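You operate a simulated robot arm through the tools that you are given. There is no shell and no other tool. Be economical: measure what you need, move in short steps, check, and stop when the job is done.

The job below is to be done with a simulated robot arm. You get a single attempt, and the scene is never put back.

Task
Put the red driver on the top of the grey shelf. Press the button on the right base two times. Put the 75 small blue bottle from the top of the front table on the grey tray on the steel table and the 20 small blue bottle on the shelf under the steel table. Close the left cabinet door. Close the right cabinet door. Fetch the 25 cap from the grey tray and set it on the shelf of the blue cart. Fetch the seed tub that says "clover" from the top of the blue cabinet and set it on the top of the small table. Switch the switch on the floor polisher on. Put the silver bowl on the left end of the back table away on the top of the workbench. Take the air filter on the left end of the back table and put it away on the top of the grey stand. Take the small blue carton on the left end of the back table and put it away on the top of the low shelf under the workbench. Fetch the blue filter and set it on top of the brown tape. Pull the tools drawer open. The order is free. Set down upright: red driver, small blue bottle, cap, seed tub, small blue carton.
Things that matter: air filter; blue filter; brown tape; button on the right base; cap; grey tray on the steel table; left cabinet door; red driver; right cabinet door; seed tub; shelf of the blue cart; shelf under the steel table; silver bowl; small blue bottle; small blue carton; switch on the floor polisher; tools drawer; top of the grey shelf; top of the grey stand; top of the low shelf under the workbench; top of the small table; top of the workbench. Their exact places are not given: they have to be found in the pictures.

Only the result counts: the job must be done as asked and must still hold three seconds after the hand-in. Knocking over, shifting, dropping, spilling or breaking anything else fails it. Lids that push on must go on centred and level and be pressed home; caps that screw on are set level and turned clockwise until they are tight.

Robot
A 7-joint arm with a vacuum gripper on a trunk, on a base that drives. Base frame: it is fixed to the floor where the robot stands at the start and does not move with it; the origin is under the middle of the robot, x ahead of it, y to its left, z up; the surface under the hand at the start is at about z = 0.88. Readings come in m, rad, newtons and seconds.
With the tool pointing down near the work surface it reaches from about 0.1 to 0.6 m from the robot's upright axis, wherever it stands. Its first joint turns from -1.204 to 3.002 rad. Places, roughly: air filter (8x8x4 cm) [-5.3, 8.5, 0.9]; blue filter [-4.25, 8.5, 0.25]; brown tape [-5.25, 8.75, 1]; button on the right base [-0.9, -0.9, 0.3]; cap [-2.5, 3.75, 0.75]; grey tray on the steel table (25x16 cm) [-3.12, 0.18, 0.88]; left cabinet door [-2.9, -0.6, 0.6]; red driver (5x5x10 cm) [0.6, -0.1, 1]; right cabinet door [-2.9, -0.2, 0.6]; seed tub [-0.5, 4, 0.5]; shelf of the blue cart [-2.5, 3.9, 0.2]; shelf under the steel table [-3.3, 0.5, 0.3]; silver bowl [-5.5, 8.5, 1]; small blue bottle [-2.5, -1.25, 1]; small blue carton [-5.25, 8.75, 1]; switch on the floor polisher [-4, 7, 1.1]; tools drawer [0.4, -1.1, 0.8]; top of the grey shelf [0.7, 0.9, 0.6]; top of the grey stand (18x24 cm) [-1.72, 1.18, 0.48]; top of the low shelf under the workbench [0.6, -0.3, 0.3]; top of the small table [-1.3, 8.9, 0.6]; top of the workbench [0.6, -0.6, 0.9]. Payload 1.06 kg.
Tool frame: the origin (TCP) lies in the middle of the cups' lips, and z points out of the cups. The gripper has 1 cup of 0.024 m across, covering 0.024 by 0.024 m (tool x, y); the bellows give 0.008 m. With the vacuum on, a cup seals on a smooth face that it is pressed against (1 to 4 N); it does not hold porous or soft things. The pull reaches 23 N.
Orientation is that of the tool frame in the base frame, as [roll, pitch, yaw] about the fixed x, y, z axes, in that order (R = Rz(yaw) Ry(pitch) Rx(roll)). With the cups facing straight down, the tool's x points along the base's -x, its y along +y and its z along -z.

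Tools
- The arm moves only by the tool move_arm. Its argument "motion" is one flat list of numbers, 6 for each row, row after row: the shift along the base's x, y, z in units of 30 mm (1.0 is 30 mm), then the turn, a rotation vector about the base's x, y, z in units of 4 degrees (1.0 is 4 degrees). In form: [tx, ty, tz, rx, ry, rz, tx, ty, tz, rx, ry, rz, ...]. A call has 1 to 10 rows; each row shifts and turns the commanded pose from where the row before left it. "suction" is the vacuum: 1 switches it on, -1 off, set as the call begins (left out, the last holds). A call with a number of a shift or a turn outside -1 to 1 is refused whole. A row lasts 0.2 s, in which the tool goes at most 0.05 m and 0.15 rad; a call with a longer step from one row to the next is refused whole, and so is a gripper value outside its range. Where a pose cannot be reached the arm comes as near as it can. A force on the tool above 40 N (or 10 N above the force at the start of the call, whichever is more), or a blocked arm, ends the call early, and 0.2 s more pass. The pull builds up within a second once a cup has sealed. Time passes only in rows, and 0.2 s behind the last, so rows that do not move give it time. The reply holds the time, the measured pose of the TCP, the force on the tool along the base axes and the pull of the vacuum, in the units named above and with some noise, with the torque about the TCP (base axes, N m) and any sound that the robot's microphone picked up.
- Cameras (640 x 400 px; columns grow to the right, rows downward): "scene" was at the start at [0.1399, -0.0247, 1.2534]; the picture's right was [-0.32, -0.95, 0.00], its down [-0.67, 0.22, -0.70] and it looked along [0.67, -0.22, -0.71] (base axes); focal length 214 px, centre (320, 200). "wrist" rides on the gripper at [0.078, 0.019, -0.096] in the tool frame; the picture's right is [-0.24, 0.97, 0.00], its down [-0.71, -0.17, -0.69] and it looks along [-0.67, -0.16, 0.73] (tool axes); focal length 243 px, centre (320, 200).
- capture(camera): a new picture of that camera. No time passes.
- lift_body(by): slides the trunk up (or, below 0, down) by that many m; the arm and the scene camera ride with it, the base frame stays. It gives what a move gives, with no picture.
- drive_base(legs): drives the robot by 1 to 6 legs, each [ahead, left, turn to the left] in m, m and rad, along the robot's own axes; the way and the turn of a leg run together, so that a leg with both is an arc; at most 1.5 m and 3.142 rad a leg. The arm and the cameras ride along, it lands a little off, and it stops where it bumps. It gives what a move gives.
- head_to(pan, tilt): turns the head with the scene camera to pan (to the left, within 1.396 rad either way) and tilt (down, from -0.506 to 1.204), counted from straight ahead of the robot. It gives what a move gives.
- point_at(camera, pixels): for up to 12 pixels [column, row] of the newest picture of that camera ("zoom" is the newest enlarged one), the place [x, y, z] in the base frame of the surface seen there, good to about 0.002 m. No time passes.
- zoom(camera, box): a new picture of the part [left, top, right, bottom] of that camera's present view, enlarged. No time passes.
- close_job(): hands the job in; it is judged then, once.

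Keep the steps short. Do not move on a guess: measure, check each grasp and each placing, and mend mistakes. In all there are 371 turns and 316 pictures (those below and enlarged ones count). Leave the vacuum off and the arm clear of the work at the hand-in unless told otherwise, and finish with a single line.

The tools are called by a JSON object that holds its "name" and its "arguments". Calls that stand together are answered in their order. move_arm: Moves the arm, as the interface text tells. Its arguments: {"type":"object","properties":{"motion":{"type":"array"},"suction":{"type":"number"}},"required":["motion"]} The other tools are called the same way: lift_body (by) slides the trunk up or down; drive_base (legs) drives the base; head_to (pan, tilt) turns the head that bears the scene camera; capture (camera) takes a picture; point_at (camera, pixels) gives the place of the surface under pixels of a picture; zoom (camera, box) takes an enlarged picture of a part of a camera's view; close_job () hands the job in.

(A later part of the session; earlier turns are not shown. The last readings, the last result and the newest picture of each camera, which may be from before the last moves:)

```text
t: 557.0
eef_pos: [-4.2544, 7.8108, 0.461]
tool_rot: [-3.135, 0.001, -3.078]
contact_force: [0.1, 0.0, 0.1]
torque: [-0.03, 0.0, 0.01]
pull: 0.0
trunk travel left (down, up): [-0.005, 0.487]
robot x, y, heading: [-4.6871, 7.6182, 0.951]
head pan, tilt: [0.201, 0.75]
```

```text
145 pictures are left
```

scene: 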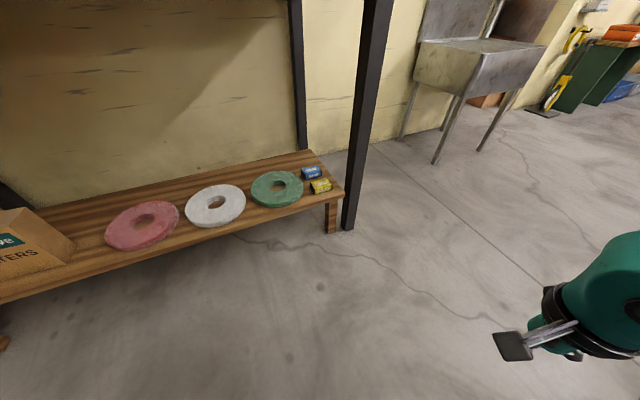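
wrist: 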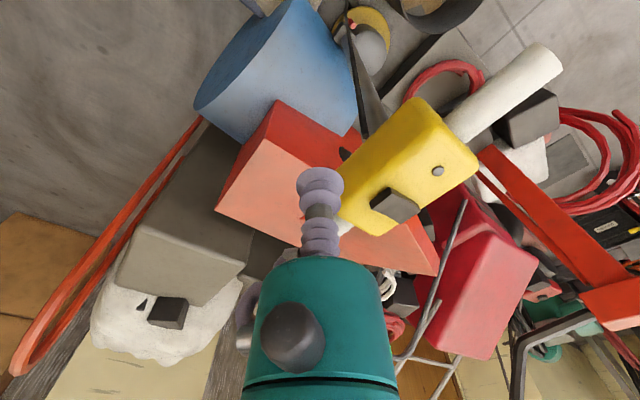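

The arm touched something while lowering. I'll look to the right to check before moving.

{"name": "head_to", "arguments": {"pan": -1.2, "tilt": 0.6}}

{"name": "capture", "arguments": {"camera": "scene"}}

```text
t: 558.6
eef_pos: [-4.2537, 7.8109, 0.4628]
tool_rot: [-3.134, 0.0, -3.075]
contact_force: [0.4, 0.3, 1.4]
torque: [-0.03, -0.02, 0.0]
pull: 0.1
trunk travel left (down, up): [-0.005, 0.487]
robot x, y, heading: [-4.6836, 7.6196, 0.95]
head pan, tilt: [-1.201, 0.6]
```

```text
144 pictures are left
```

scene: 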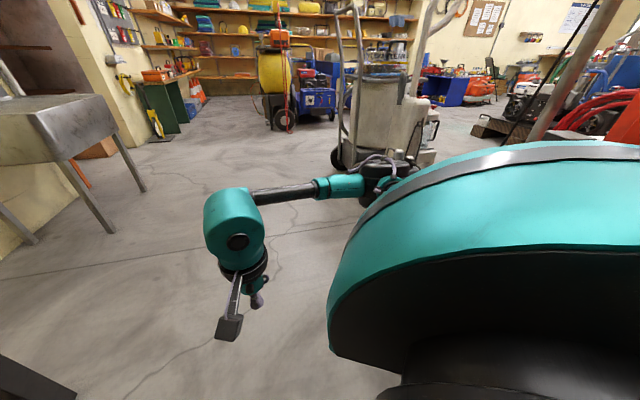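

I'll ease away: drive +y 0.2, raise the arm, then turn to inspect the clutter behind.

{"name": "drive_base", "arguments": {"legs": [[0.163, 0.116, 0]]}}

{"name": "drive_base", "arguments": {"legs": [[0, 0, -0.6]]}}

{"name": "head_to", "arguments": {"pan": -1.39, "tilt": 0.5}}

{"name": "capture", "arguments": {"camera": "scene"}}

```text
t: 560.2
eef_pos: [-4.2545, 8.0022, 0.4651]
tool_rot: [3.135, 0.004, -3.077]
contact_force: [-0.1, -0.2, 0.0]
torque: [0.0, -0.03, 0.0]
pull: 0.1
trunk travel left (down, up): [-0.005, 0.487]
robot x, y, heading: [-4.6819, 7.812, 0.948]
head pan, tilt: [-1.201, 0.6]
```

```text
t: 562.3
eef_pos: [-4.2259, 7.7258, 0.4638]
tool_rot: [3.136, 0.003, 2.601]
contact_force: [-0.7, 0.2, 0.2]
torque: [0.0, 0.04, 0.0]
pull: 0.1
trunk travel left (down, up): [-0.005, 0.487]
robot x, y, heading: [-4.6843, 7.8102, 0.347]
head pan, tilt: [-1.201, 0.6]
```

```text
t: 563.0
eef_pos: [-4.224, 7.7258, 0.4645]
tool_rot: [3.137, 0.003, 2.602]
contact_force: [0.5, -0.1, -0.3]
torque: [-0.01, -0.04, -0.02]
pull: 0.1
trunk travel left (down, up): [-0.005, 0.487]
robot x, y, heading: [-4.6852, 7.814, 0.346]
head pan, tilt: [-1.389, 0.499]
```

```text
143 pictures are left
```

scene: 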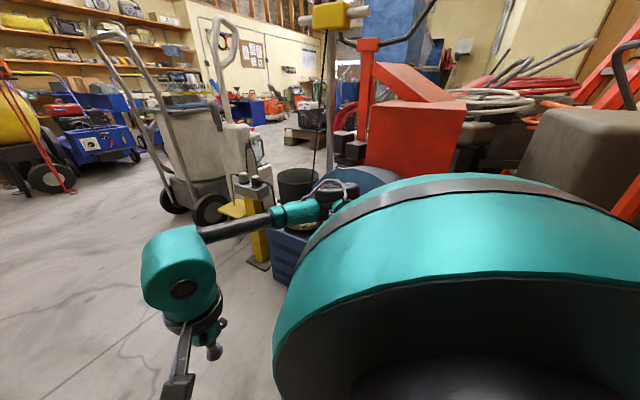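

{"name": "drive_base", "arguments": {"legs": [[0, 0.1, -0.9]]}}

{"name": "head_to", "arguments": {"pan": -0.2, "tilt": 0.8}}

{"name": "capture", "arguments": {"camera": "scene"}}

```text
t: 565.8
eef_pos: [-4.4598, 7.4932, 0.4649]
tool_rot: [3.136, 0.004, 1.699]
contact_force: [-0.2, -0.9, 0.6]
torque: [0.01, 0.02, 0.02]
pull: 0.0
trunk travel left (down, up): [-0.005, 0.487]
robot x, y, heading: [-4.6758, 7.912, -0.559]
head pan, tilt: [-1.389, 0.499]
```

```text
t: 567.1
eef_pos: [-4.4581, 7.4939, 0.4649]
tool_rot: [3.135, 0.003, 1.698]
contact_force: [0.1, 0.7, -0.5]
torque: [-0.03, -0.01, 0.01]
pull: 0.0
trunk travel left (down, up): [-0.005, 0.487]
robot x, y, heading: [-4.6746, 7.9057, -0.56]
head pan, tilt: [-0.201, 0.799]
```

```text
142 pictures are left
```

scene: 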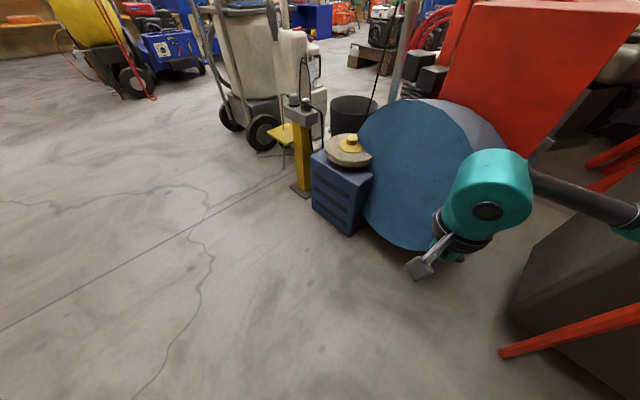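

{"name": "point_at", "arguments": {"camera": "scene", "pixels": [[330, 200], [360, 185], [345, 150], [300, 150], [420, 200], [400, 160], [350, 215]]}}

```text
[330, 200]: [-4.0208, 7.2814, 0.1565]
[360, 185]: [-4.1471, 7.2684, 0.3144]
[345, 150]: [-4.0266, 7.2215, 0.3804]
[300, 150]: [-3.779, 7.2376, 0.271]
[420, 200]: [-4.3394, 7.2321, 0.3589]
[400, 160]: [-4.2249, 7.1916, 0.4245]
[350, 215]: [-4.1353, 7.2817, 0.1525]
```

Nothing was shifted. Turn back to heading 0.9 and advance toward the table.

{"name": "drive_base", "arguments": {"legs": [[0, 0, 1.46], [0.141, 0.112, 0]]}}

{"name": "head_to", "arguments": {"pan": 0.15, "tilt": 0.75}}

{"name": "capture", "arguments": {"camera": "scene"}}

{"name": "zoom", "arguments": {"camera": "scene", "box": [290, 140, 410, 240]}}

```text
t: 572.5
eef_pos: [-4.2455, 8.2574, 0.4649]
tool_rot: [3.135, 0.003, -3.111]
contact_force: [0.0, -0.6, -0.6]
torque: [0.03, 0.06, 0.0]
pull: 0.0
trunk travel left (down, up): [-0.005, 0.487]
robot x, y, heading: [-4.6816, 8.0837, 0.911]
head pan, tilt: [-0.201, 0.799]
stopped in leg 2: the robot was blocked; the commanded pose is now the measured one
```

```text
t: 573.3
eef_pos: [-4.2439, 8.2554, 0.4653]
tool_rot: [3.129, 0.002, -3.114]
contact_force: [-0.3, -0.7, -0.2]
torque: [-0.02, -0.01, -0.02]
pull: 0.0
trunk travel left (down, up): [-0.005, 0.487]
robot x, y, heading: [-4.6784, 8.0875, 0.915]
head pan, tilt: [0.15, 0.75]
```

```text
141 pictures are left
```

scene: 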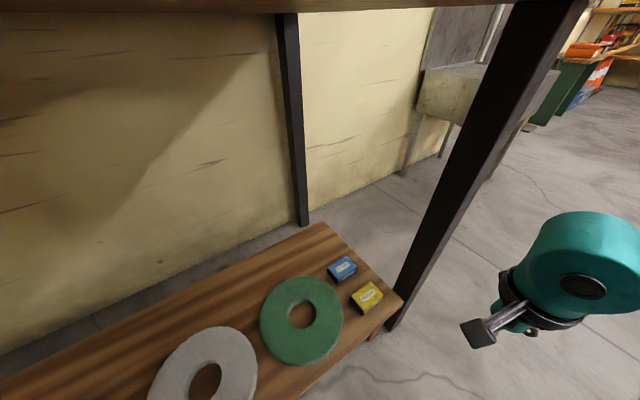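

```text
4.00 times, centred on (350, 190) of scene
```

zoom: 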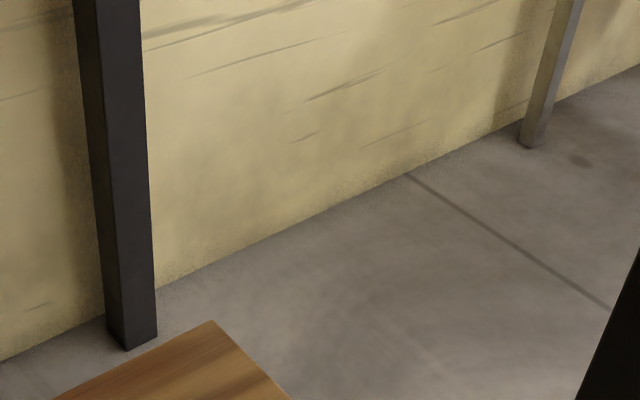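

{"name": "drive_base", "arguments": {"legs": [[-0.02, -0.015, 0]]}}

{"name": "zoom", "arguments": {"camera": "scene", "box": [310, 240, 406, 320]}}

{"name": "point_at", "arguments": {"camera": "zoom", "pixels": [[220, 130], [250, 120], [190, 150], [230, 160], [260, 110], [210, 110], [230, 135], [600, 200], [320, 330], [440, 330]]}}

```text
t: 574.1
eef_pos: [-4.2471, 8.235, 0.4645]
tool_rot: [3.136, 0.004, -3.109]
contact_force: [-0.6, 1.4, 1.1]
torque: [0.02, 0.01, 0.02]
pull: 0.0
trunk travel left (down, up): [-0.005, 0.487]
robot x, y, heading: [-4.6851, 8.0592, 0.919]
head pan, tilt: [0.15, 0.75]
```

```text
5.00 times, centred on (358, 280) of scene
```

zoom: 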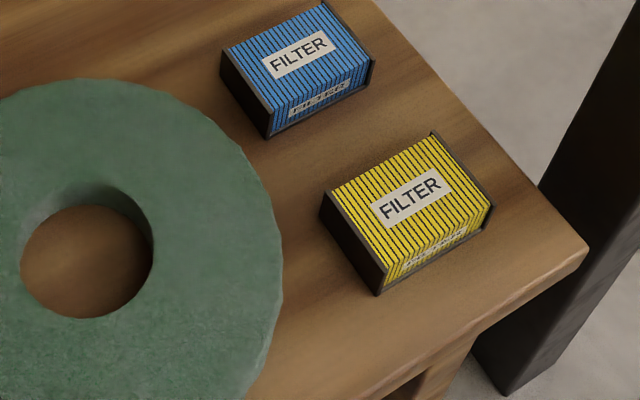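

```text
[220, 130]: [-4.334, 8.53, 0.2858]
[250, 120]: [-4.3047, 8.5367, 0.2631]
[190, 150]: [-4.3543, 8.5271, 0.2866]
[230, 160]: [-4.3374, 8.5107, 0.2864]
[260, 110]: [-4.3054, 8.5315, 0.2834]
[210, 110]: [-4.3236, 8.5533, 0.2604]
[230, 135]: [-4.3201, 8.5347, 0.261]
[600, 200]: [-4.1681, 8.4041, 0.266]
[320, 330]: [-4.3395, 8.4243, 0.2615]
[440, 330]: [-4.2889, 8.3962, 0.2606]
```

{"name": "point_at", "arguments": {"camera": "zoom", "pixels": [[298, 52], [228, 50], [322, 8], [368, 62], [272, 106], [250, 80], [420, 195], [270, 130], [222, 85]]}}

{"name": "point_at", "arguments": {"camera": "scene", "pixels": [[430, 230], [395, 320], [500, 100], [300, 210]]}}

```text
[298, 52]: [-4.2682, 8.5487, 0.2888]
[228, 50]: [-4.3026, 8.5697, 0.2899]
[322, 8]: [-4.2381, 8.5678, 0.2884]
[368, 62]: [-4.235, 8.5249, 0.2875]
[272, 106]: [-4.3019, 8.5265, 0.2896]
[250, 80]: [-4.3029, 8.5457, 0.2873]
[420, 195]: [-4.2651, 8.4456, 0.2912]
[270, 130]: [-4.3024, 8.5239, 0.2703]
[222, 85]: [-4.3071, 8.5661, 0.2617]
```

```text
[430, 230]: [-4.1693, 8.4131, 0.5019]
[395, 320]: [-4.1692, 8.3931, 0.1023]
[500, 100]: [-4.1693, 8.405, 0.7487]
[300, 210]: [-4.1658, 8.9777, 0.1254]
```

Filter centre (-4.269,8.547), top 0.289; table leg face at x -4.169. Shift base +x 8 cm, then reach under stepwise.

{"name": "drive_base", "arguments": {"legs": [[0.048, -0.064, 0]]}}

{"name": "move_arm", "arguments": {"motion": [-0.7, 0.3, -0.3, 0, 0, -0.5, -0.7, 0.5, -0.3, 0, 0, -0.5, -0.7, 0.7, -0.3, 0, 0, -0.5, -0.7, 0.8, -0.3, 0, 0, -0.5, -0.4, 0.8, -0.3, 0, 0, -0.5]}}

{"name": "capture", "arguments": {"camera": "scene"}}

```text
t: 575.3
eef_pos: [-4.163, 8.2335, 0.4653]
tool_rot: [3.137, 0.004, -3.114]
contact_force: [-0.8, -0.1, -0.3]
torque: [-0.05, 0.01, -0.02]
pull: 0.0
trunk travel left (down, up): [-0.005, 0.487]
robot x, y, heading: [-4.6026, 8.0641, 0.912]
head pan, tilt: [0.15, 0.75]
```

```text
t: 576.5
eef_pos: [-4.2623, 8.3256, 0.4211]
tool_rot: [3.139, 0.003, 2.995]
contact_force: [-0.2, -0.5, -0.4]
torque: [0.01, 0.01, -0.02]
pull: 0.1
trunk travel left (down, up): [-0.005, 0.487]
robot x, y, heading: [-4.6042, 8.0592, 0.914]
head pan, tilt: [0.15, 0.75]
```

```text
138 pictures are left
```

scene: 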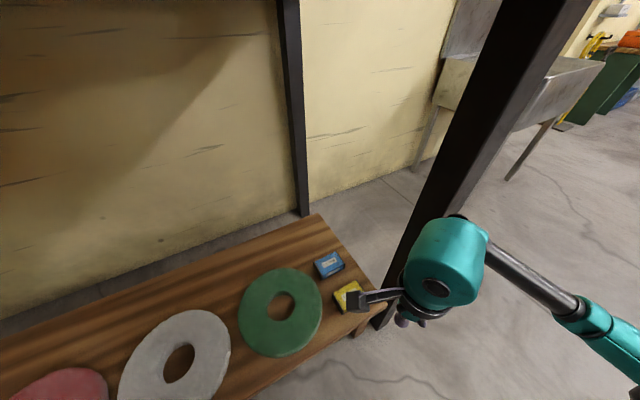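

{"name": "point_at", "arguments": {"camera": "scene", "pixels": [[490, 250], [530, 280], [570, 305], [610, 340], [460, 240], [430, 260]]}}

```text
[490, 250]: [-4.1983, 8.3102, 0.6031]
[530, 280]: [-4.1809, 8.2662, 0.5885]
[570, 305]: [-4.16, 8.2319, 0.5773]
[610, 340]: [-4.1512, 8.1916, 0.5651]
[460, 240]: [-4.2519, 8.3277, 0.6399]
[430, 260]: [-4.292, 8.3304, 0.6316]
```

The forearm would graze the leg; shift the base 6 cm back left, then extend.

{"name": "drive_base", "arguments": {"legs": [[-0.036, 0.048, 0]]}}

{"name": "move_arm", "arguments": {"motion": [0.3, 0.6, 0, 0, 0, -0.5, 0.3, 0.7, 0, 0, 0, -0.5, 0.3, 0.7, 0, 0, 0, -0.5, 0.3, 0.7, 0, 0, 0, -0.5]}}

{"name": "capture", "arguments": {"camera": "scene"}}

```text
t: 577.6
eef_pos: [-4.3207, 8.3267, 0.4209]
tool_rot: [3.137, 0.003, 2.994]
contact_force: [0.2, -0.1, -0.2]
torque: [-0.01, -0.01, 0.01]
pull: 0.1
trunk travel left (down, up): [-0.005, 0.487]
robot x, y, heading: [-4.6567, 8.0625, 0.918]
head pan, tilt: [0.15, 0.75]
```

```text
t: 578.6
eef_pos: [-4.2852, 8.4074, 0.4186]
tool_rot: [3.138, 0.002, 2.857]
contact_force: [-0.9, 0.0, -1.2]
torque: [0.01, -0.01, -0.02]
pull: 0.1
trunk travel left (down, up): [-0.005, 0.487]
robot x, y, heading: [-4.6576, 8.0604, 0.916]
head pan, tilt: [0.15, 0.75]
```

```text
137 pictures are left
```

scene: 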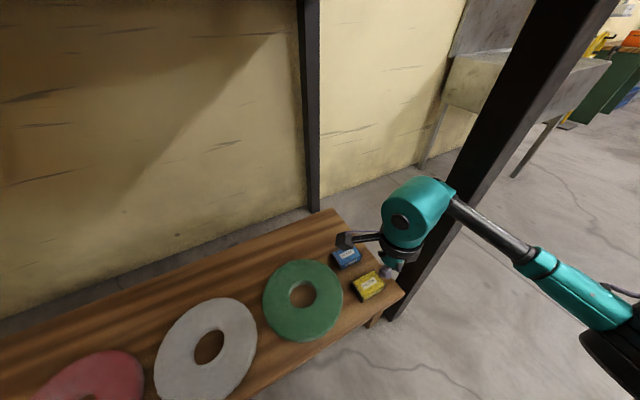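

{"name": "point_at", "arguments": {"camera": "scene", "pixels": [[460, 205], [500, 240], [540, 270], [600, 305], [440, 190], [455, 250]]}}

{"name": "move_arm", "arguments": {"motion": [0, 0.7, 0, 0, 0, -0.5, 0, 0.7, 0, 0, 0, -0.5, 0.1, 0.7, 0, 0, 0, -0.5]}}

{"name": "capture", "arguments": {"camera": "scene"}}

```text
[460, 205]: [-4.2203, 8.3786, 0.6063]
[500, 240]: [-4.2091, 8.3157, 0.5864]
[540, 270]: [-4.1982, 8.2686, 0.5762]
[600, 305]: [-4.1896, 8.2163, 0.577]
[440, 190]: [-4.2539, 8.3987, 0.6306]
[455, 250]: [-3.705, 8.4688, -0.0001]
```

```text
t: 579.4
eef_pos: [-4.2812, 8.4698, 0.4217]
tool_rot: [3.138, 0.003, 2.752]
contact_force: [-0.1, -0.1, -0.4]
torque: [0.01, -0.06, -0.03]
pull: 0.0
trunk travel left (down, up): [-0.005, 0.487]
robot x, y, heading: [-4.6591, 8.0618, 0.919]
head pan, tilt: [0.15, 0.75]
```

```text
136 pictures are left
```

scene: 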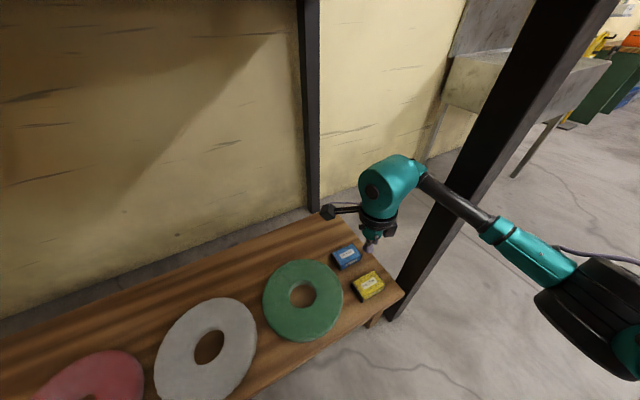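

{"name": "point_at", "arguments": {"camera": "scene", "pixels": [[440, 190], [465, 210], [490, 228], [540, 255]]}}

{"name": "move_arm", "arguments": {"motion": [0.1, 0.6, 0, 0, 0, -0.5, 0.1, 0.6, 0, 0, 0, -0.5]}}

{"name": "capture", "arguments": {"camera": "wrist"}}

```text
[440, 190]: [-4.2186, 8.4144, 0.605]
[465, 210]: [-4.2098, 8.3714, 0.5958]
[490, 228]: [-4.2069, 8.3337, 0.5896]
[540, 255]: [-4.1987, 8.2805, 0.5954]
```

```text
t: 580.0
eef_pos: [-4.2763, 8.5045, 0.4234]
tool_rot: [3.136, 0.004, 2.682]
contact_force: [-0.8, 0.1, 0.3]
torque: [-0.02, -0.03, 0.02]
pull: 0.1
trunk travel left (down, up): [-0.005, 0.487]
robot x, y, heading: [-4.6642, 8.0615, 0.919]
head pan, tilt: [0.15, 0.75]
```

```text
135 pictures are left
```

wrist: 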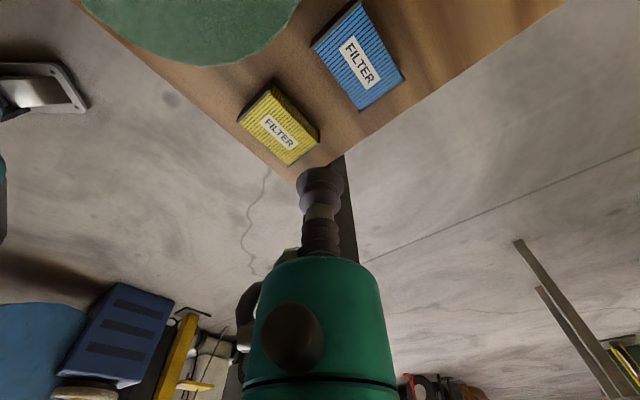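

About 1 cm clear of the leg. Finish the approach: +y 4 cm, then down.

{"name": "move_arm", "arguments": {"motion": [0, 0.7, -0.4, 0, 0, -0.5, 0.1, 0.7, -0.6, 0, 0, -0.5, 0.1, 0, -0.8, 0, 0, 0, 0, 0, -0.8, 0, 0, 0]}}

{"name": "capture", "arguments": {"camera": "scene"}}

{"name": "zoom", "arguments": {"camera": "wrist", "box": [240, 80, 400, 220]}}

```text
t: 581.0
eef_pos: [-4.2691, 8.5494, 0.3422]
tool_rot: [3.138, 0.002, 2.613]
contact_force: [-0.4, 0.3, -0.9]
torque: [0.01, 0.03, 0.0]
pull: 0.1
trunk travel left (down, up): [-0.005, 0.487]
robot x, y, heading: [-4.6595, 8.0626, 0.917]
head pan, tilt: [0.15, 0.75]
```

```text
134 pictures are left
```

scene: 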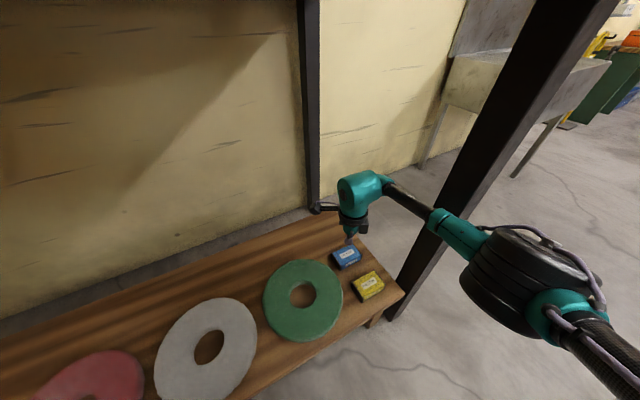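

```text
2.86 times, centred on (320, 150) of wrist
```

zoom: 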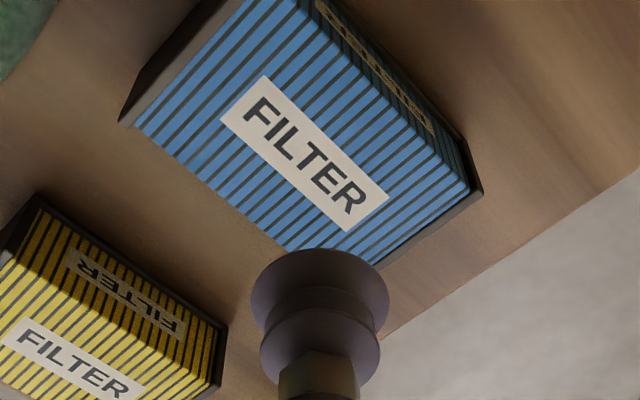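

Centred over the filter. Descend with vacuum.

{"name": "move_arm", "arguments": {"motion": [0, -0.07, -0.8, 0, 0, 0, 0, 0, -0.7, 0, 0, 0, 0, 0, -0.2, 0, 0, 0, 0, 0, -0.1, 0, 0, 0, 0, 0, -0.05, 0, 0, 0, 0, 0, 0, 0, 0, 0, 0, 0, 0, 0, 0, 0, 0, 0, 0, 0, 0, 0], "suction": 1}}

```text
t: 582.8
eef_pos: [-4.269, 8.5487, 0.2863]
tool_rot: [3.137, 0.001, 2.613]
contact_force: [-0.8, -0.8, 5.1]
torque: [-0.03, 0.01, -0.01]
pull: 22.8
trunk travel left (down, up): [-0.005, 0.487]
robot x, y, heading: [-4.6561, 8.0631, 0.922]
head pan, tilt: [0.15, 0.75]
```

Sealed. Lift and retrace the path out.

{"name": "move_arm", "arguments": {"motion": [0, 0, 0.4, 0, 0, 0, 0, 0, 0.8, 0, 0, 0, 0, 0, 0.9, 0, 0, 0, 0, -0.3, 0.9, 0, 0, 0.5, 0, -0.7, 0.9, 0, 0, 0.5, -0.1, -0.7, 0.5, 0, 0, 0.5, -0.1, -0.7, 0, 0, 0, 0.5, -0.1, -0.7, 0, 0, 0, 0.5, -0.1, -0.7, 0, 0, 0, 0.5, 0, -0.7, 0, 0, 0, 0.5]}}

{"name": "move_arm", "arguments": {"motion": [-0.2, -0.8, 0, 0, 0, 0.3, -0.2, -0.8, 0, 0, 0, 0.3, -0.2, -0.8, 0, 0, 0, 0.3, -0.2, -0.8, 0, 0, 0, 0.3, 0, -0.5, 0, 0, 0, 0.3]}}

{"name": "drive_base", "arguments": {"legs": [[-0.12, -0.09, 0]]}}

{"name": "capture", "arguments": {"camera": "scene"}}

```text
t: 585.0
eef_pos: [-4.2813, 8.4114, 0.4183]
tool_rot: [3.137, 0.002, 2.859]
contact_force: [0.7, -0.4, -0.5]
torque: [0.02, 0.01, 0.0]
pull: 23.0
trunk travel left (down, up): [-0.005, 0.487]
robot x, y, heading: [-4.6574, 8.0582, 0.917]
head pan, tilt: [0.15, 0.75]
```

```text
t: 586.2
eef_pos: [-4.3071, 8.3002, 0.421]
tool_rot: [3.136, 0.005, 2.964]
contact_force: [-0.2, -0.4, -0.7]
torque: [0.01, -0.01, -0.01]
pull: 23.3
trunk travel left (down, up): [-0.005, 0.487]
robot x, y, heading: [-4.6594, 8.064, 0.914]
head pan, tilt: [0.15, 0.75]
```

```text
t: 587.7
eef_pos: [-4.3109, 8.1501, 0.4229]
tool_rot: [3.137, 0.003, 2.963]
contact_force: [0.1, 0.3, -0.8]
torque: [0.01, -0.01, 0.0]
pull: 23.0
trunk travel left (down, up): [-0.005, 0.487]
robot x, y, heading: [-4.6659, 7.903, 0.909]
head pan, tilt: [0.15, 0.75]
```

```text
132 pictures are left
```

scene: 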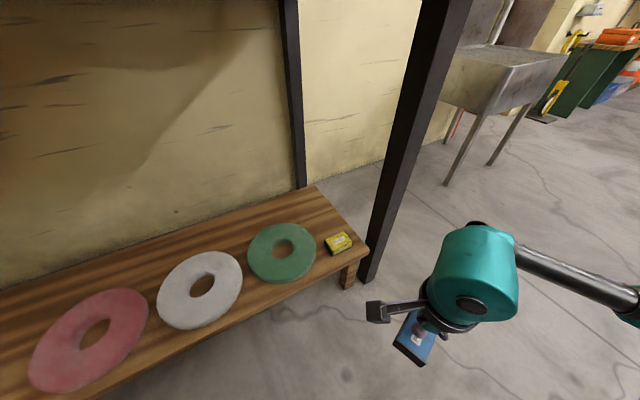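

Got it. Raise the trunk and look at the table's left end.

{"name": "lift_body", "arguments": {"by": 0.4}}

{"name": "lift_body", "arguments": {"by": 0.08}}

{"name": "move_arm", "arguments": {"motion": [0, 0, 0.9, 0, 0, 0, 0, 0, 0.9, 0, 0, 0, 0, 0, 0.9, 0, 0, 0, 0, 0, 0.9, 0, 0, 0, 0, 0, 0.9, 0, 0, 0, 0, 0, 0.9, 0, 0, 0, 0, 0, 0.9, 0, 0, 0]}}

{"name": "drive_base", "arguments": {"legs": [[-0.32, 0.42, 0], [0, 0, 0.4]]}}

{"name": "head_to", "arguments": {"pan": 0.3, "tilt": 0.5}}

{"name": "capture", "arguments": {"camera": "scene"}}

```text
t: 591.5
eef_pos: [-4.3113, 8.1516, 0.8203]
tool_rot: [3.139, 0.003, 2.963]
contact_force: [0.3, -0.2, 0.3]
torque: [-0.01, -0.02, -0.03]
pull: 23.1
trunk travel left (down, up): [-0.405, 0.087]
robot x, y, heading: [-4.6655, 7.9103, 0.918]
head pan, tilt: [0.15, 0.75]
```

```text
t: 592.7
eef_pos: [-4.3114, 8.1503, 0.9007]
tool_rot: [3.139, -0.001, 2.963]
contact_force: [-0.7, -0.6, -0.6]
torque: [-0.01, 0.01, 0.05]
pull: 22.6
trunk travel left (down, up): [-0.485, 0.007]
robot x, y, heading: [-4.663, 7.9069, 0.918]
head pan, tilt: [0.15, 0.75]
```

```text
t: 594.3
eef_pos: [-4.3113, 8.1507, 1.0919]
tool_rot: [3.136, 0.004, 2.961]
contact_force: [-0.4, 0.4, 0.3]
torque: [-0.02, -0.03, -0.01]
pull: 22.7
trunk travel left (down, up): [-0.485, 0.007]
robot x, y, heading: [-4.6668, 7.9114, 0.914]
head pan, tilt: [0.15, 0.75]
```

```text
t: 599.6
eef_pos: [-4.9592, 8.258, 1.0905]
tool_rot: [3.136, 0.002, -2.92]
contact_force: [0.2, 0.1, -1.2]
torque: [-0.01, 0.0, -0.01]
pull: 22.9
trunk travel left (down, up): [-0.485, 0.007]
robot x, y, heading: [-5.1909, 7.8956, 1.319]
head pan, tilt: [0.15, 0.75]
```

```text
t: 600.4
eef_pos: [-4.9593, 8.2584, 1.0915]
tool_rot: [3.137, 0.002, -2.92]
contact_force: [1.1, 0.0, -0.3]
torque: [-0.05, -0.02, 0.01]
pull: 23.4
trunk travel left (down, up): [-0.485, 0.007]
robot x, y, heading: [-5.1877, 7.8996, 1.315]
head pan, tilt: [0.3, 0.499]
```

```text
131 pictures are left
```

scene: 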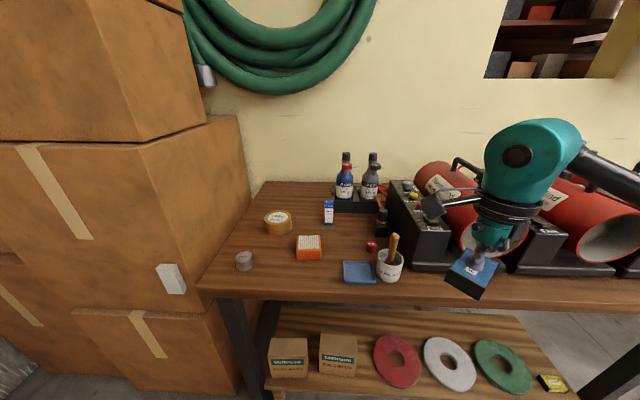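

{"name": "zoom", "arguments": {"camera": "scene", "box": [225, 180, 385, 290]}}

{"name": "point_at", "arguments": {"camera": "zoom", "pixels": [[210, 140], [175, 150], [245, 145], [210, 125], [210, 165], [80, 290], [340, 230], [415, 85], [415, 60], [310, 240], [370, 235], [340, 215]]}}

```text
3.64 times, centred on (305, 235) of scene
```

zoom: 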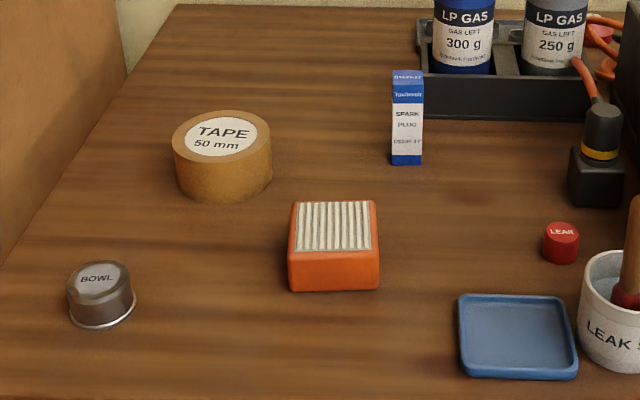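

```text
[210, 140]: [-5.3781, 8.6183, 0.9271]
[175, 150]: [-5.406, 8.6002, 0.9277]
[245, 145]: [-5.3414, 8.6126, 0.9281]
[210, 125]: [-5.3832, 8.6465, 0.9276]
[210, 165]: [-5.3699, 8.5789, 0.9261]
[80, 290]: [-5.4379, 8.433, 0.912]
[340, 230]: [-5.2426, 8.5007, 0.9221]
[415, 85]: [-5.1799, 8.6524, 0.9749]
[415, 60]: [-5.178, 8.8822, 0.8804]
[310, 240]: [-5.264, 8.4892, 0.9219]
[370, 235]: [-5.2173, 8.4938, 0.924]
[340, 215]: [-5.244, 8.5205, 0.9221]
```

Tape top z 0.9275, centre ≈ (-5.366,8.617). Turn left 0.69 and move closer.

{"name": "drive_base", "arguments": {"legs": [[0, 0, 0.35], [0, 0, 0.34]]}}

{"name": "drive_base", "arguments": {"legs": [[0.185, -0.02, 0]]}}

{"name": "head_to", "arguments": {"pan": -0.3, "tilt": 0.8}}

{"name": "capture", "arguments": {"camera": "scene"}}

```text
t: 602.9
eef_pos: [-5.2348, 8.3224, 1.0913]
tool_rot: [3.135, 0.003, -2.244]
contact_force: [0.3, 0.3, -0.4]
torque: [0.04, -0.03, 0.01]
pull: 23.0
trunk travel left (down, up): [-0.485, 0.007]
robot x, y, heading: [-5.191, 7.8987, 1.993]
head pan, tilt: [0.3, 0.499]
```

```text
t: 604.4
eef_pos: [-5.2922, 8.5025, 1.0903]
tool_rot: [3.139, 0.003, -2.247]
contact_force: [0.0, 0.6, -0.6]
torque: [-0.03, -0.01, -0.01]
pull: 23.1
trunk travel left (down, up): [-0.485, 0.007]
robot x, y, heading: [-5.2479, 8.0738, 1.991]
head pan, tilt: [0.3, 0.499]
```

```text
t: 605.4
eef_pos: [-5.2912, 8.5013, 1.091]
tool_rot: [3.135, 0.002, -2.247]
contact_force: [-0.7, 1.0, -0.5]
torque: [0.0, 0.04, 0.0]
pull: 23.0
trunk travel left (down, up): [-0.485, 0.007]
robot x, y, heading: [-5.2459, 8.0746, 1.99]
head pan, tilt: [-0.3, 0.799]
```

```text
129 pictures are left
```

scene: 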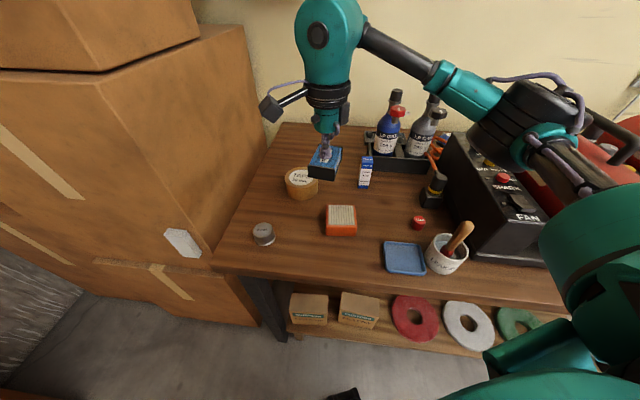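

{"name": "zoom", "arguments": {"camera": "scene", "box": [278, 160, 326, 205]}}

{"name": "point_at", "arguments": {"camera": "zoom", "pixels": [[195, 140], [420, 140], [305, 70], [305, 215], [310, 140], [250, 190], [360, 100]]}}

```text
8.89 times, centred on (302, 182) of scene
```

zoom: 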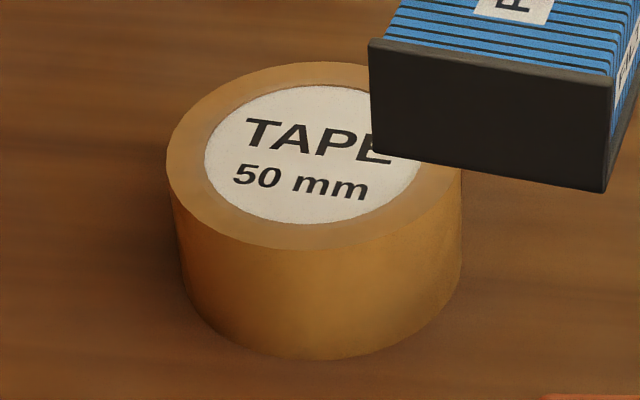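

```text
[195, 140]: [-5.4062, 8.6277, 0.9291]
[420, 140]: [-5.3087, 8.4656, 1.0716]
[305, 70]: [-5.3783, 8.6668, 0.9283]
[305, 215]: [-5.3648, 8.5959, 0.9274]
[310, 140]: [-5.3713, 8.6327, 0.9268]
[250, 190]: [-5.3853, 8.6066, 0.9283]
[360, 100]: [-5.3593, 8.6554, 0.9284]
```

Tape centre (-5.370,8.627). Move above and lower.

{"name": "move_arm", "arguments": {"motion": [-0.53, 0.84, 0, 0, 0, 0, -0.53, 0.84, 0, 0, 0, 0, -0.53, 0.84, 0, 0, 0, 0, -0.53, 0.84, 0, 0, 0, 0, -0.52, 0.84, 0, 0, 0, 0, 0, 0, -0.9, 0, 0, 0, 0, 0, -0.9, 0, 0, 0, 0, 0, -0.9, 0, 0, 0, 0, 0, -0.9, 0, 0, 0]}}

{"name": "zoom", "arguments": {"camera": "scene", "box": [260, 130, 356, 210]}}

{"name": "capture", "arguments": {"camera": "wrist"}}

```text
t: 607.4
eef_pos: [-5.3691, 8.6273, 0.9823]
tool_rot: [3.136, 0.003, -2.246]
contact_force: [-0.1, -0.7, -1.1]
torque: [-0.03, -0.02, 0.02]
pull: 22.8
trunk travel left (down, up): [-0.485, 0.007]
robot x, y, heading: [-5.2488, 8.0769, 1.985]
head pan, tilt: [-0.3, 0.799]
```

```text
5.00 times, centred on (308, 170) of scene
```

zoom: 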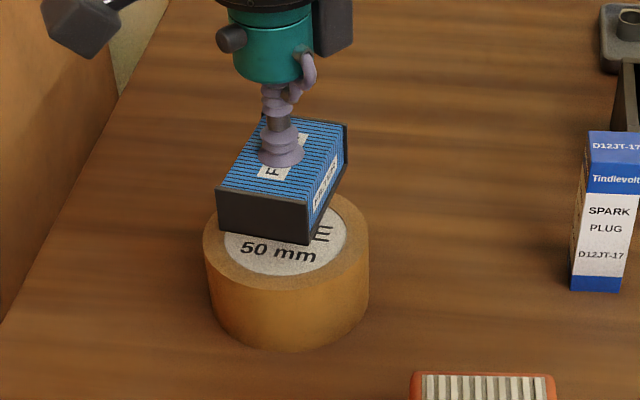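

```text
126 pictures are left
```

wrist: 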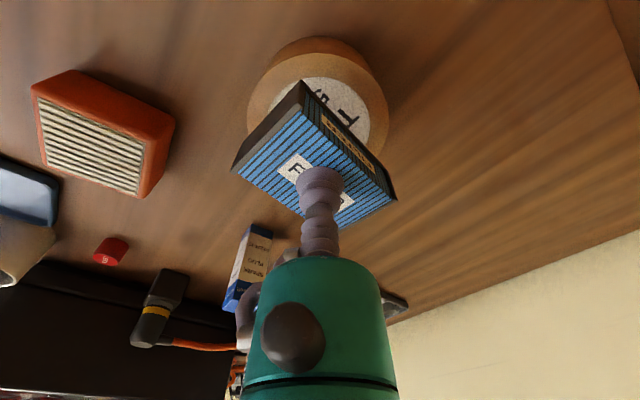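

Centred. Lower onto the tape.

{"name": "move_arm", "arguments": {"motion": [0, 0, -0.5, 0, 0, 0, 0, 0, -0.35, 0, 0, 0, 0, 0, -0.07, 0, 0, 0, 0, 0, 0, 0, 0, 0]}}

{"name": "move_arm", "arguments": {"motion": [0, 0, -0.05, 0, 0, 0, 0, 0, 0, 0, 0, 0]}}

```text
t: 608.4
eef_pos: [-5.3707, 8.6289, 0.9572]
tool_rot: [3.136, 0.004, -2.245]
contact_force: [-0.2, 1.3, 2.7]
torque: [-0.03, -0.02, 0.02]
pull: 23.0
trunk travel left (down, up): [-0.485, 0.007]
robot x, y, heading: [-5.2499, 8.0745, 1.988]
head pan, tilt: [-0.3, 0.799]
```

```text
t: 609.0
eef_pos: [-5.3717, 8.6278, 0.9562]
tool_rot: [3.135, 0.004, -2.246]
contact_force: [1.4, 2.9, 8.2]
torque: [-0.06, -0.01, 0.0]
pull: 23.1
trunk travel left (down, up): [-0.485, 0.007]
robot x, y, heading: [-5.2466, 8.0803, 1.99]
head pan, tilt: [-0.3, 0.799]
```

Contact. Release and rise.

{"name": "move_arm", "arguments": {"motion": [0, 0, 0.02, 0, 0, 0, 0, 0, 0, 0, 0, 0, 0, 0, 0, 0, 0, 0, 0, 0, 0, 0, 0, 0, 0, 0, 0.2, 0, 0, 0, 0, 0, 0.7, 0, 0, 0, 0, 0, 0.9, 0, 0, 0, 0, 0, 0.9, 0, 0, 0], "suction": -1}}

{"name": "zoom", "arguments": {"camera": "scene", "box": [230, 130, 390, 250]}}

{"name": "point_at", "arguments": {"camera": "zoom", "pixels": [[460, 135], [440, 90], [462, 92], [445, 130], [130, 345], [160, 345], [130, 325], [130, 370], [440, 270], [380, 260], [500, 260], [440, 290]]}}

```text
t: 610.8
eef_pos: [-5.3717, 8.6281, 1.0388]
tool_rot: [3.137, 0.005, -2.246]
contact_force: [0.3, -0.3, 0.9]
torque: [0.02, -0.02, 0.01]
pull: 0.0
trunk travel left (down, up): [-0.485, 0.007]
robot x, y, heading: [-5.2498, 8.0763, 1.989]
head pan, tilt: [-0.3, 0.799]
```

```text
3.33 times, centred on (310, 190) of scene
```

zoom: 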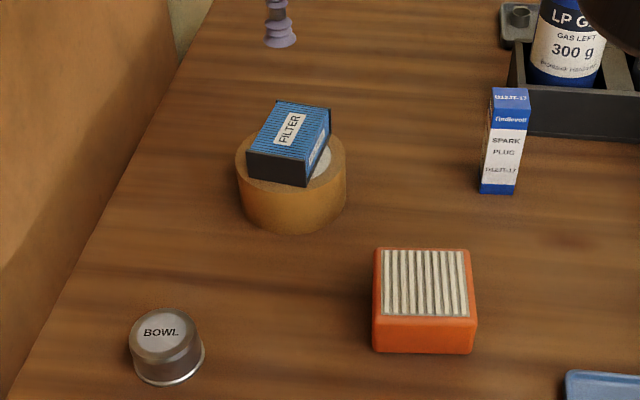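

```text
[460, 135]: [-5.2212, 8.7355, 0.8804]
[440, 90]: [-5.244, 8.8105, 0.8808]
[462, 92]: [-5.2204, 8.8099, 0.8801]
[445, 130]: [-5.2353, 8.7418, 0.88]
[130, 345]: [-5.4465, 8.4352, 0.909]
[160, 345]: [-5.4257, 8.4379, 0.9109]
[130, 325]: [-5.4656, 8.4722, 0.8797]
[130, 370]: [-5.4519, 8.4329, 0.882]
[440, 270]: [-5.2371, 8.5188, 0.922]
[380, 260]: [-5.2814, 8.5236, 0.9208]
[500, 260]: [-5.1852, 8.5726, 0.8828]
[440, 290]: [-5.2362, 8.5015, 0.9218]
```

The filter sits on the tape. Now locate the bowl top, carton top and air filter precisely.

{"name": "point_at", "arguments": {"camera": "zoom", "pixels": [[133, 332], [198, 335], [165, 312], [165, 352], [166, 332], [511, 97], [492, 97], [529, 97], [510, 90], [510, 104]]}}

{"name": "zoom", "arguments": {"camera": "scene", "box": [248, 210, 280, 240]}}

```text
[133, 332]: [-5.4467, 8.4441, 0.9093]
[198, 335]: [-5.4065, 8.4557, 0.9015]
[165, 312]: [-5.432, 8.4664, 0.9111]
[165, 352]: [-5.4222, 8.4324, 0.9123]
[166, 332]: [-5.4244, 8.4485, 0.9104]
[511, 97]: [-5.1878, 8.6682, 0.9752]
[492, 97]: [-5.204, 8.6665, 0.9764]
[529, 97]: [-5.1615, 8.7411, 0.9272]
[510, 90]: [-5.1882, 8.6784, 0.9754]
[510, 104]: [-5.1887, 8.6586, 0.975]
```

```text
13.33 times, centred on (264, 225) of scene
```

zoom: 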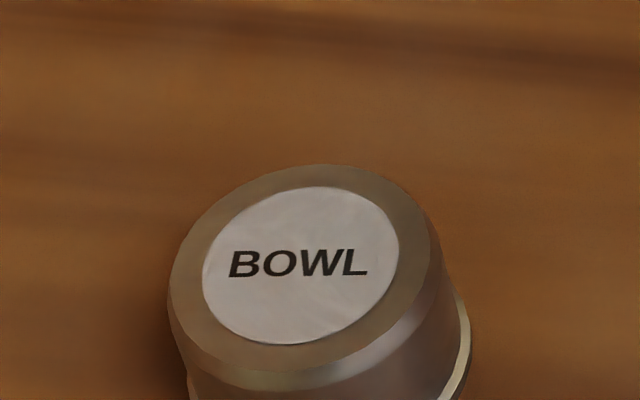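

Bowl top centre (-5.427,8.449,0.911). Move over it.

{"name": "move_arm", "arguments": {"motion": [-0.26, -0.85, 0, 0, 0, 0, -0.26, -0.85, 0, 0, 0, 0, -0.26, -0.85, 0, 0, 0, 0, -0.26, -0.85, 0, 0, 0, 0, -0.26, -0.85, 0, 0, 0, 0, -0.27, -0.86, 0, 0, 0, 0, -0.27, -0.86, -0.7, 0, 0, 0, 0, 0, -0.9, 0, 0, 0, 0, 0, -0.9, 0, 0, 0, 0, 0, -0.9, 0, 0, 0]}}

{"name": "zoom", "arguments": {"camera": "wrist", "box": [240, 100, 400, 220]}}

{"name": "zoom", "arguments": {"camera": "scene", "box": [216, 190, 312, 250]}}

```text
t: 613.0
eef_pos: [-5.4273, 8.447, 0.9318]
tool_rot: [3.137, 0.003, -2.247]
contact_force: [0.1, 0.2, 0.1]
torque: [0.0, 0.02, 0.04]
pull: 0.0
trunk travel left (down, up): [-0.485, 0.007]
robot x, y, heading: [-5.2494, 8.0735, 1.986]
head pan, tilt: [-0.3, 0.799]
```

```text
3.33 times, centred on (320, 160) of wrist
```

zoom: 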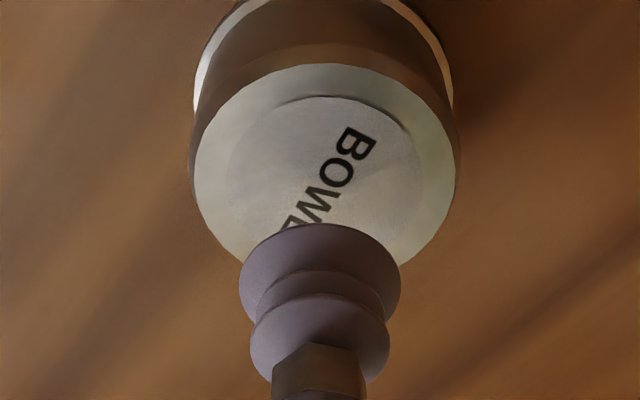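

```text
6.67 times, centred on (264, 220) of scene
```

zoom: 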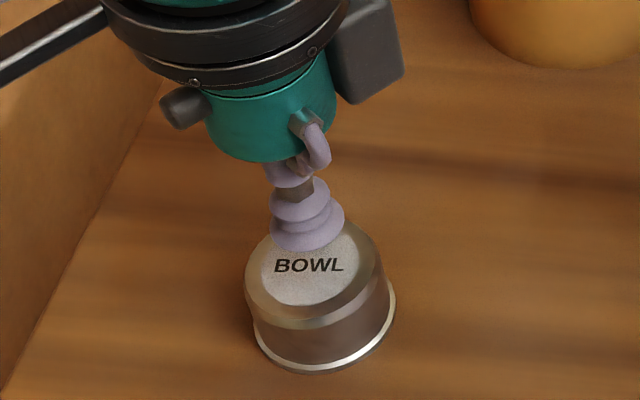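

Aligned. Descend with vacuum and press firmly.

{"name": "move_arm", "arguments": {"motion": [0, 0, -0.5, 0, 0, 0, 0, 0, -0.2, 0, 0, 0, 0, 0, -0.07, 0, 0, 0, 0, 0, -0.04, 0, 0, 0, 0, 0, 0, 0, 0, 0, 0, 0, 0, 0, 0, 0, 0, 0, 0, 0, 0, 0], "suction": 1}}

{"name": "move_arm", "arguments": {"motion": [0, 0, 0.3, 0, 0, 0, 0, 0, 0.6, 0, 0, 0, 0, 0, 0.8, 0, 0, 0, 0, 0, 0.9, 0, 0, 0, 0, 0, 0.9, 0, 0, 0, 0, -0.3, 0.9, 0, 0, 0, 0, -0.5, 0, 0, 0, 0]}}

```text
t: 614.6
eef_pos: [-5.4265, 8.4486, 0.9082]
tool_rot: [3.135, 0.003, -2.245]
contact_force: [2.0, -0.7, 9.3]
torque: [-0.02, 0.0, 0.04]
pull: 22.4
trunk travel left (down, up): [-0.485, 0.007]
robot x, y, heading: [-5.2483, 8.0768, 1.988]
head pan, tilt: [-0.3, 0.799]
```

```text
t: 616.2
eef_pos: [-5.4257, 8.4255, 1.0409]
tool_rot: [3.137, 0.006, -2.246]
contact_force: [-0.7, -0.1, -1.0]
torque: [0.0, 0.0, 0.04]
pull: 22.6
trunk travel left (down, up): [-0.485, 0.007]
robot x, y, heading: [-5.249, 8.0752, 1.986]
head pan, tilt: [-0.3, 0.799]
```

Held. Back off and turn east in gentle steps.

{"name": "drive_base", "arguments": {"legs": [[-0.23, 0.1, 0], [0, 0, -0.5], [0, 0, -0.5], [0, 0, -0.5], [0, 0, -0.48]]}}

{"name": "drive_base", "arguments": {"legs": [[1.5, 0, 0], [1.5, 0, 0], [0, 0, -0.5], [0, 0, -0.5], [0, 0, -0.55]]}}

```text
t: 623.7
eef_pos: [-4.8545, 7.8483, 1.0424]
tool_rot: [3.135, 0.003, 2.048]
contact_force: [0.1, 0.1, -0.5]
torque: [0.02, -0.03, -0.03]
pull: 22.3
trunk travel left (down, up): [-0.485, 0.007]
robot x, y, heading: [-5.2484, 7.8266, 0.003]
head pan, tilt: [-0.3, 0.799]
```

```text
t: 642.3
eef_pos: [-2.2584, 7.4264, 1.0403]
tool_rot: [3.137, 0.003, 0.53]
contact_force: [0.6, -0.1, -0.1]
torque: [-0.02, 0.01, -0.01]
pull: 22.6
trunk travel left (down, up): [-0.485, 0.007]
robot x, y, heading: [-2.2999, 7.8179, -1.513]
head pan, tilt: [-0.3, 0.799]
```

Grip good. Drive south along the corridor.

{"name": "drive_base", "arguments": {"legs": [[1.459, 0.116, 0], [1.312, 0.174, 0], [0.924, 0.397, 0]]}}

{"name": "drive_base", "arguments": {"legs": [[0.816, 0.253, 0], [1.202, 0.1, 0], [1.198, -0.05, 0]]}}

{"name": "head_to", "arguments": {"pan": 0.5, "tilt": 0.5}}

{"name": "capture", "arguments": {"camera": "scene"}}

```text
t: 660.4
eef_pos: [-1.3728, 3.8392, 1.0412]
tool_rot: [3.137, 0.005, 0.538]
contact_force: [-0.4, 0.0, -0.6]
torque: [-0.01, 0.02, -0.01]
pull: 23.0
trunk travel left (down, up): [-0.485, 0.007]
robot x, y, heading: [-1.4206, 4.2233, -1.506]
head pan, tilt: [-0.3, 0.799]
```

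```text
t: 676.5
eef_pos: [-0.9404, 0.5924, 1.041]
tool_rot: [3.137, 0.004, 0.534]
contact_force: [0.7, -0.2, -0.7]
torque: [-0.04, -0.05, -0.01]
pull: 23.3
trunk travel left (down, up): [-0.485, 0.007]
robot x, y, heading: [-0.9827, 0.9849, -1.511]
head pan, tilt: [-0.3, 0.799]
```

```text
t: 677.6
eef_pos: [-0.9412, 0.5922, 1.0399]
tool_rot: [3.136, 0.003, 0.532]
contact_force: [-0.2, 0.7, -0.6]
torque: [0.02, 0.0, -0.02]
pull: 22.5
trunk travel left (down, up): [-0.485, 0.007]
robot x, y, heading: [-0.9815, 0.9841, -1.512]
head pan, tilt: [0.499, 0.499]
```

```text
121 pictures are left
```

scene: 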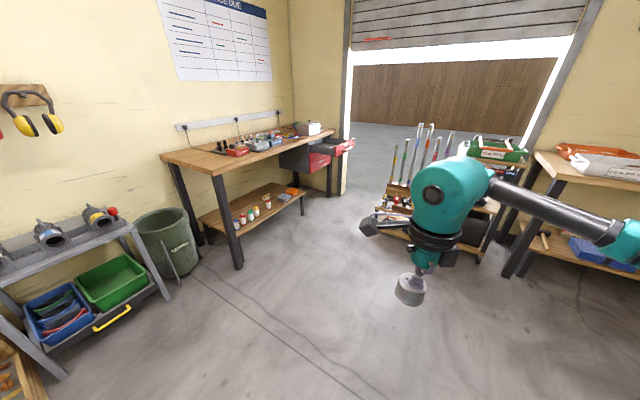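

The bowl is held. Place it on the bench's free left part near (0.38,0.10). Turn to face the bench and approach.

{"name": "drive_base", "arguments": {"legs": [[0, 0, 0.6], [0, 0, 0.6], [0, 0, 0.61], [0.624, -0.957, 0]]}}

{"name": "head_to", "arguments": {"pan": 0.0, "tilt": 0.8}}

{"name": "capture", "arguments": {"camera": "scene"}}

```text
t: 691.3
eef_pos: [0.2464, 0.381, 1.041]
tool_rot: [3.136, 0.003, 2.344]
contact_force: [-0.3, 0.1, -0.3]
torque: [0.05, 0.01, -0.02]
pull: 23.0
trunk travel left (down, up): [-0.485, 0.007]
robot x, y, heading: [-0.1225, 0.2443, 0.302]
head pan, tilt: [0.499, 0.499]
```

```text
t: 692.3
eef_pos: [0.2461, 0.3806, 1.0408]
tool_rot: [3.137, 0.003, 2.345]
contact_force: [-0.2, 0.0, -1.2]
torque: [-0.02, -0.01, -0.01]
pull: 22.3
trunk travel left (down, up): [-0.485, 0.007]
robot x, y, heading: [-0.1272, 0.2477, 0.294]
head pan, tilt: [0.0, 0.799]
```

```text
120 pictures are left
```

scene: 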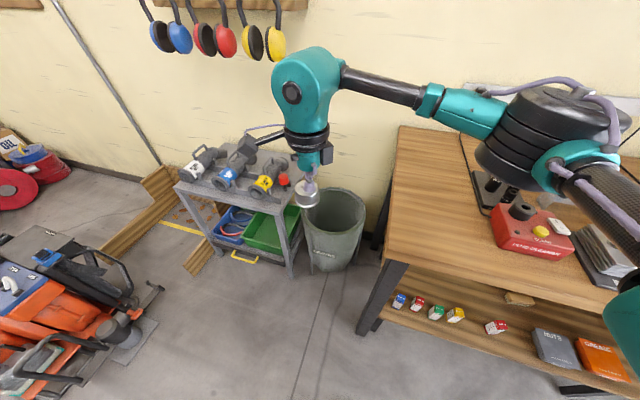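

{"name": "move_arm", "arguments": {"motion": [0.52, -0.97, 0, 0, 0, 0, 0.52, -0.97, 0, 0, 0, 0, 0.52, -0.97, 0, 0, 0, 0, 0.52, -0.97, 0, 0, 0, 0, 0.52, -0.97, 0, 0, 0, 0, 0.52, -0.97, 0, 0, 0, 0, 0.52, -0.97, 0, 0, 0, 0, 0.52, -0.97, 0, 0, 0, 0, 0.52, -0.97, 0, 0, 0, 0, 0.52, -0.97, 0, 0, 0, 0]}}

{"name": "move_arm", "arguments": {"motion": [0, 0, -0.9, 0, 0, 0, 0, 0, -0.9, 0, 0, 0, 0, 0, -0.9, 0, 0, 0, 0, 0, -0.9, 0, 0, 0]}}

{"name": "capture", "arguments": {"camera": "wrist"}}

```text
t: 694.5
eef_pos: [0.403, 0.0905, 1.0399]
tool_rot: [3.136, 0.005, 2.347]
contact_force: [-0.1, 0.1, -1.1]
torque: [0.01, 0.03, 0.0]
pull: 22.7
trunk travel left (down, up): [-0.485, 0.007]
robot x, y, heading: [-0.1224, 0.2429, 0.293]
head pan, tilt: [0.0, 0.799]
```

```text
t: 695.5
eef_pos: [0.4015, 0.0928, 0.9335]
tool_rot: [3.137, 0.003, 2.345]
contact_force: [-0.2, -0.5, -0.7]
torque: [-0.03, 0.02, 0.03]
pull: 22.8
trunk travel left (down, up): [-0.485, 0.007]
robot x, y, heading: [-0.1194, 0.247, 0.3]
head pan, tilt: [0.0, 0.799]
```

```text
119 pictures are left
```

wrist: 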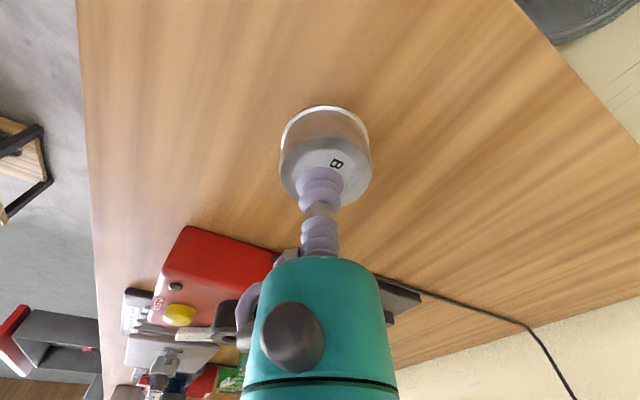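

{"name": "move_arm", "arguments": {"motion": [0, 0, -0.5, 0, 0, 0, 0, 0, -0.25, 0, 0, 0, 0, 0, -0.07, 0, 0, 0, 0, 0, 0, 0, 0, 0]}}

{"name": "move_arm", "arguments": {"motion": [0, 0, 0, 0, 0, 0, 0, 0, 0, 0, 0, 0, 0, 0, 0, 0, 0, 0, 0, 0, 0, 0, 0, 0, 0, 0, 0.2, 0, 0, 0, 0, 0, 0.7, 0, 0, 0, 0, 0, 0.9, 0, 0, 0, 0, 0, 0.9, 0, 0, 0], "suction": -1}}

{"name": "capture", "arguments": {"camera": "wrist"}}

```text
t: 696.5
eef_pos: [0.4017, 0.0911, 0.9086]
tool_rot: [3.135, 0.004, 2.347]
contact_force: [2.4, -2.7, 8.8]
torque: [0.0, 0.01, 0.0]
pull: 22.8
trunk travel left (down, up): [-0.485, 0.007]
robot x, y, heading: [-0.1215, 0.2453, 0.297]
head pan, tilt: [0.0, 0.799]
```

```text
t: 698.3
eef_pos: [0.4011, 0.0921, 0.9917]
tool_rot: [3.138, 0.003, 2.346]
contact_force: [0.5, 0.0, -0.2]
torque: [0.01, 0.02, 0.01]
pull: 0.1
trunk travel left (down, up): [-0.485, 0.007]
robot x, y, heading: [-0.1197, 0.2477, 0.304]
head pan, tilt: [0.0, 0.799]
```

```text
118 pictures are left
```

wrist: 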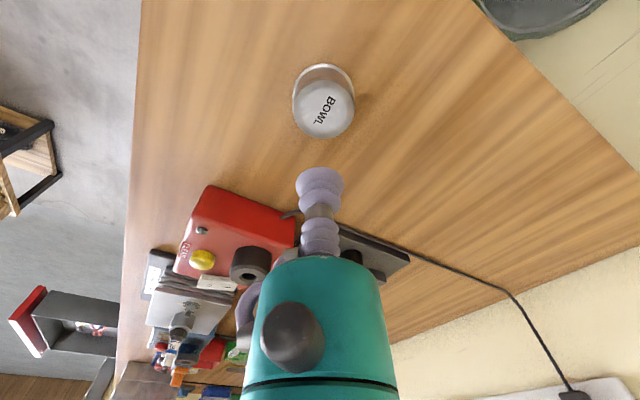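

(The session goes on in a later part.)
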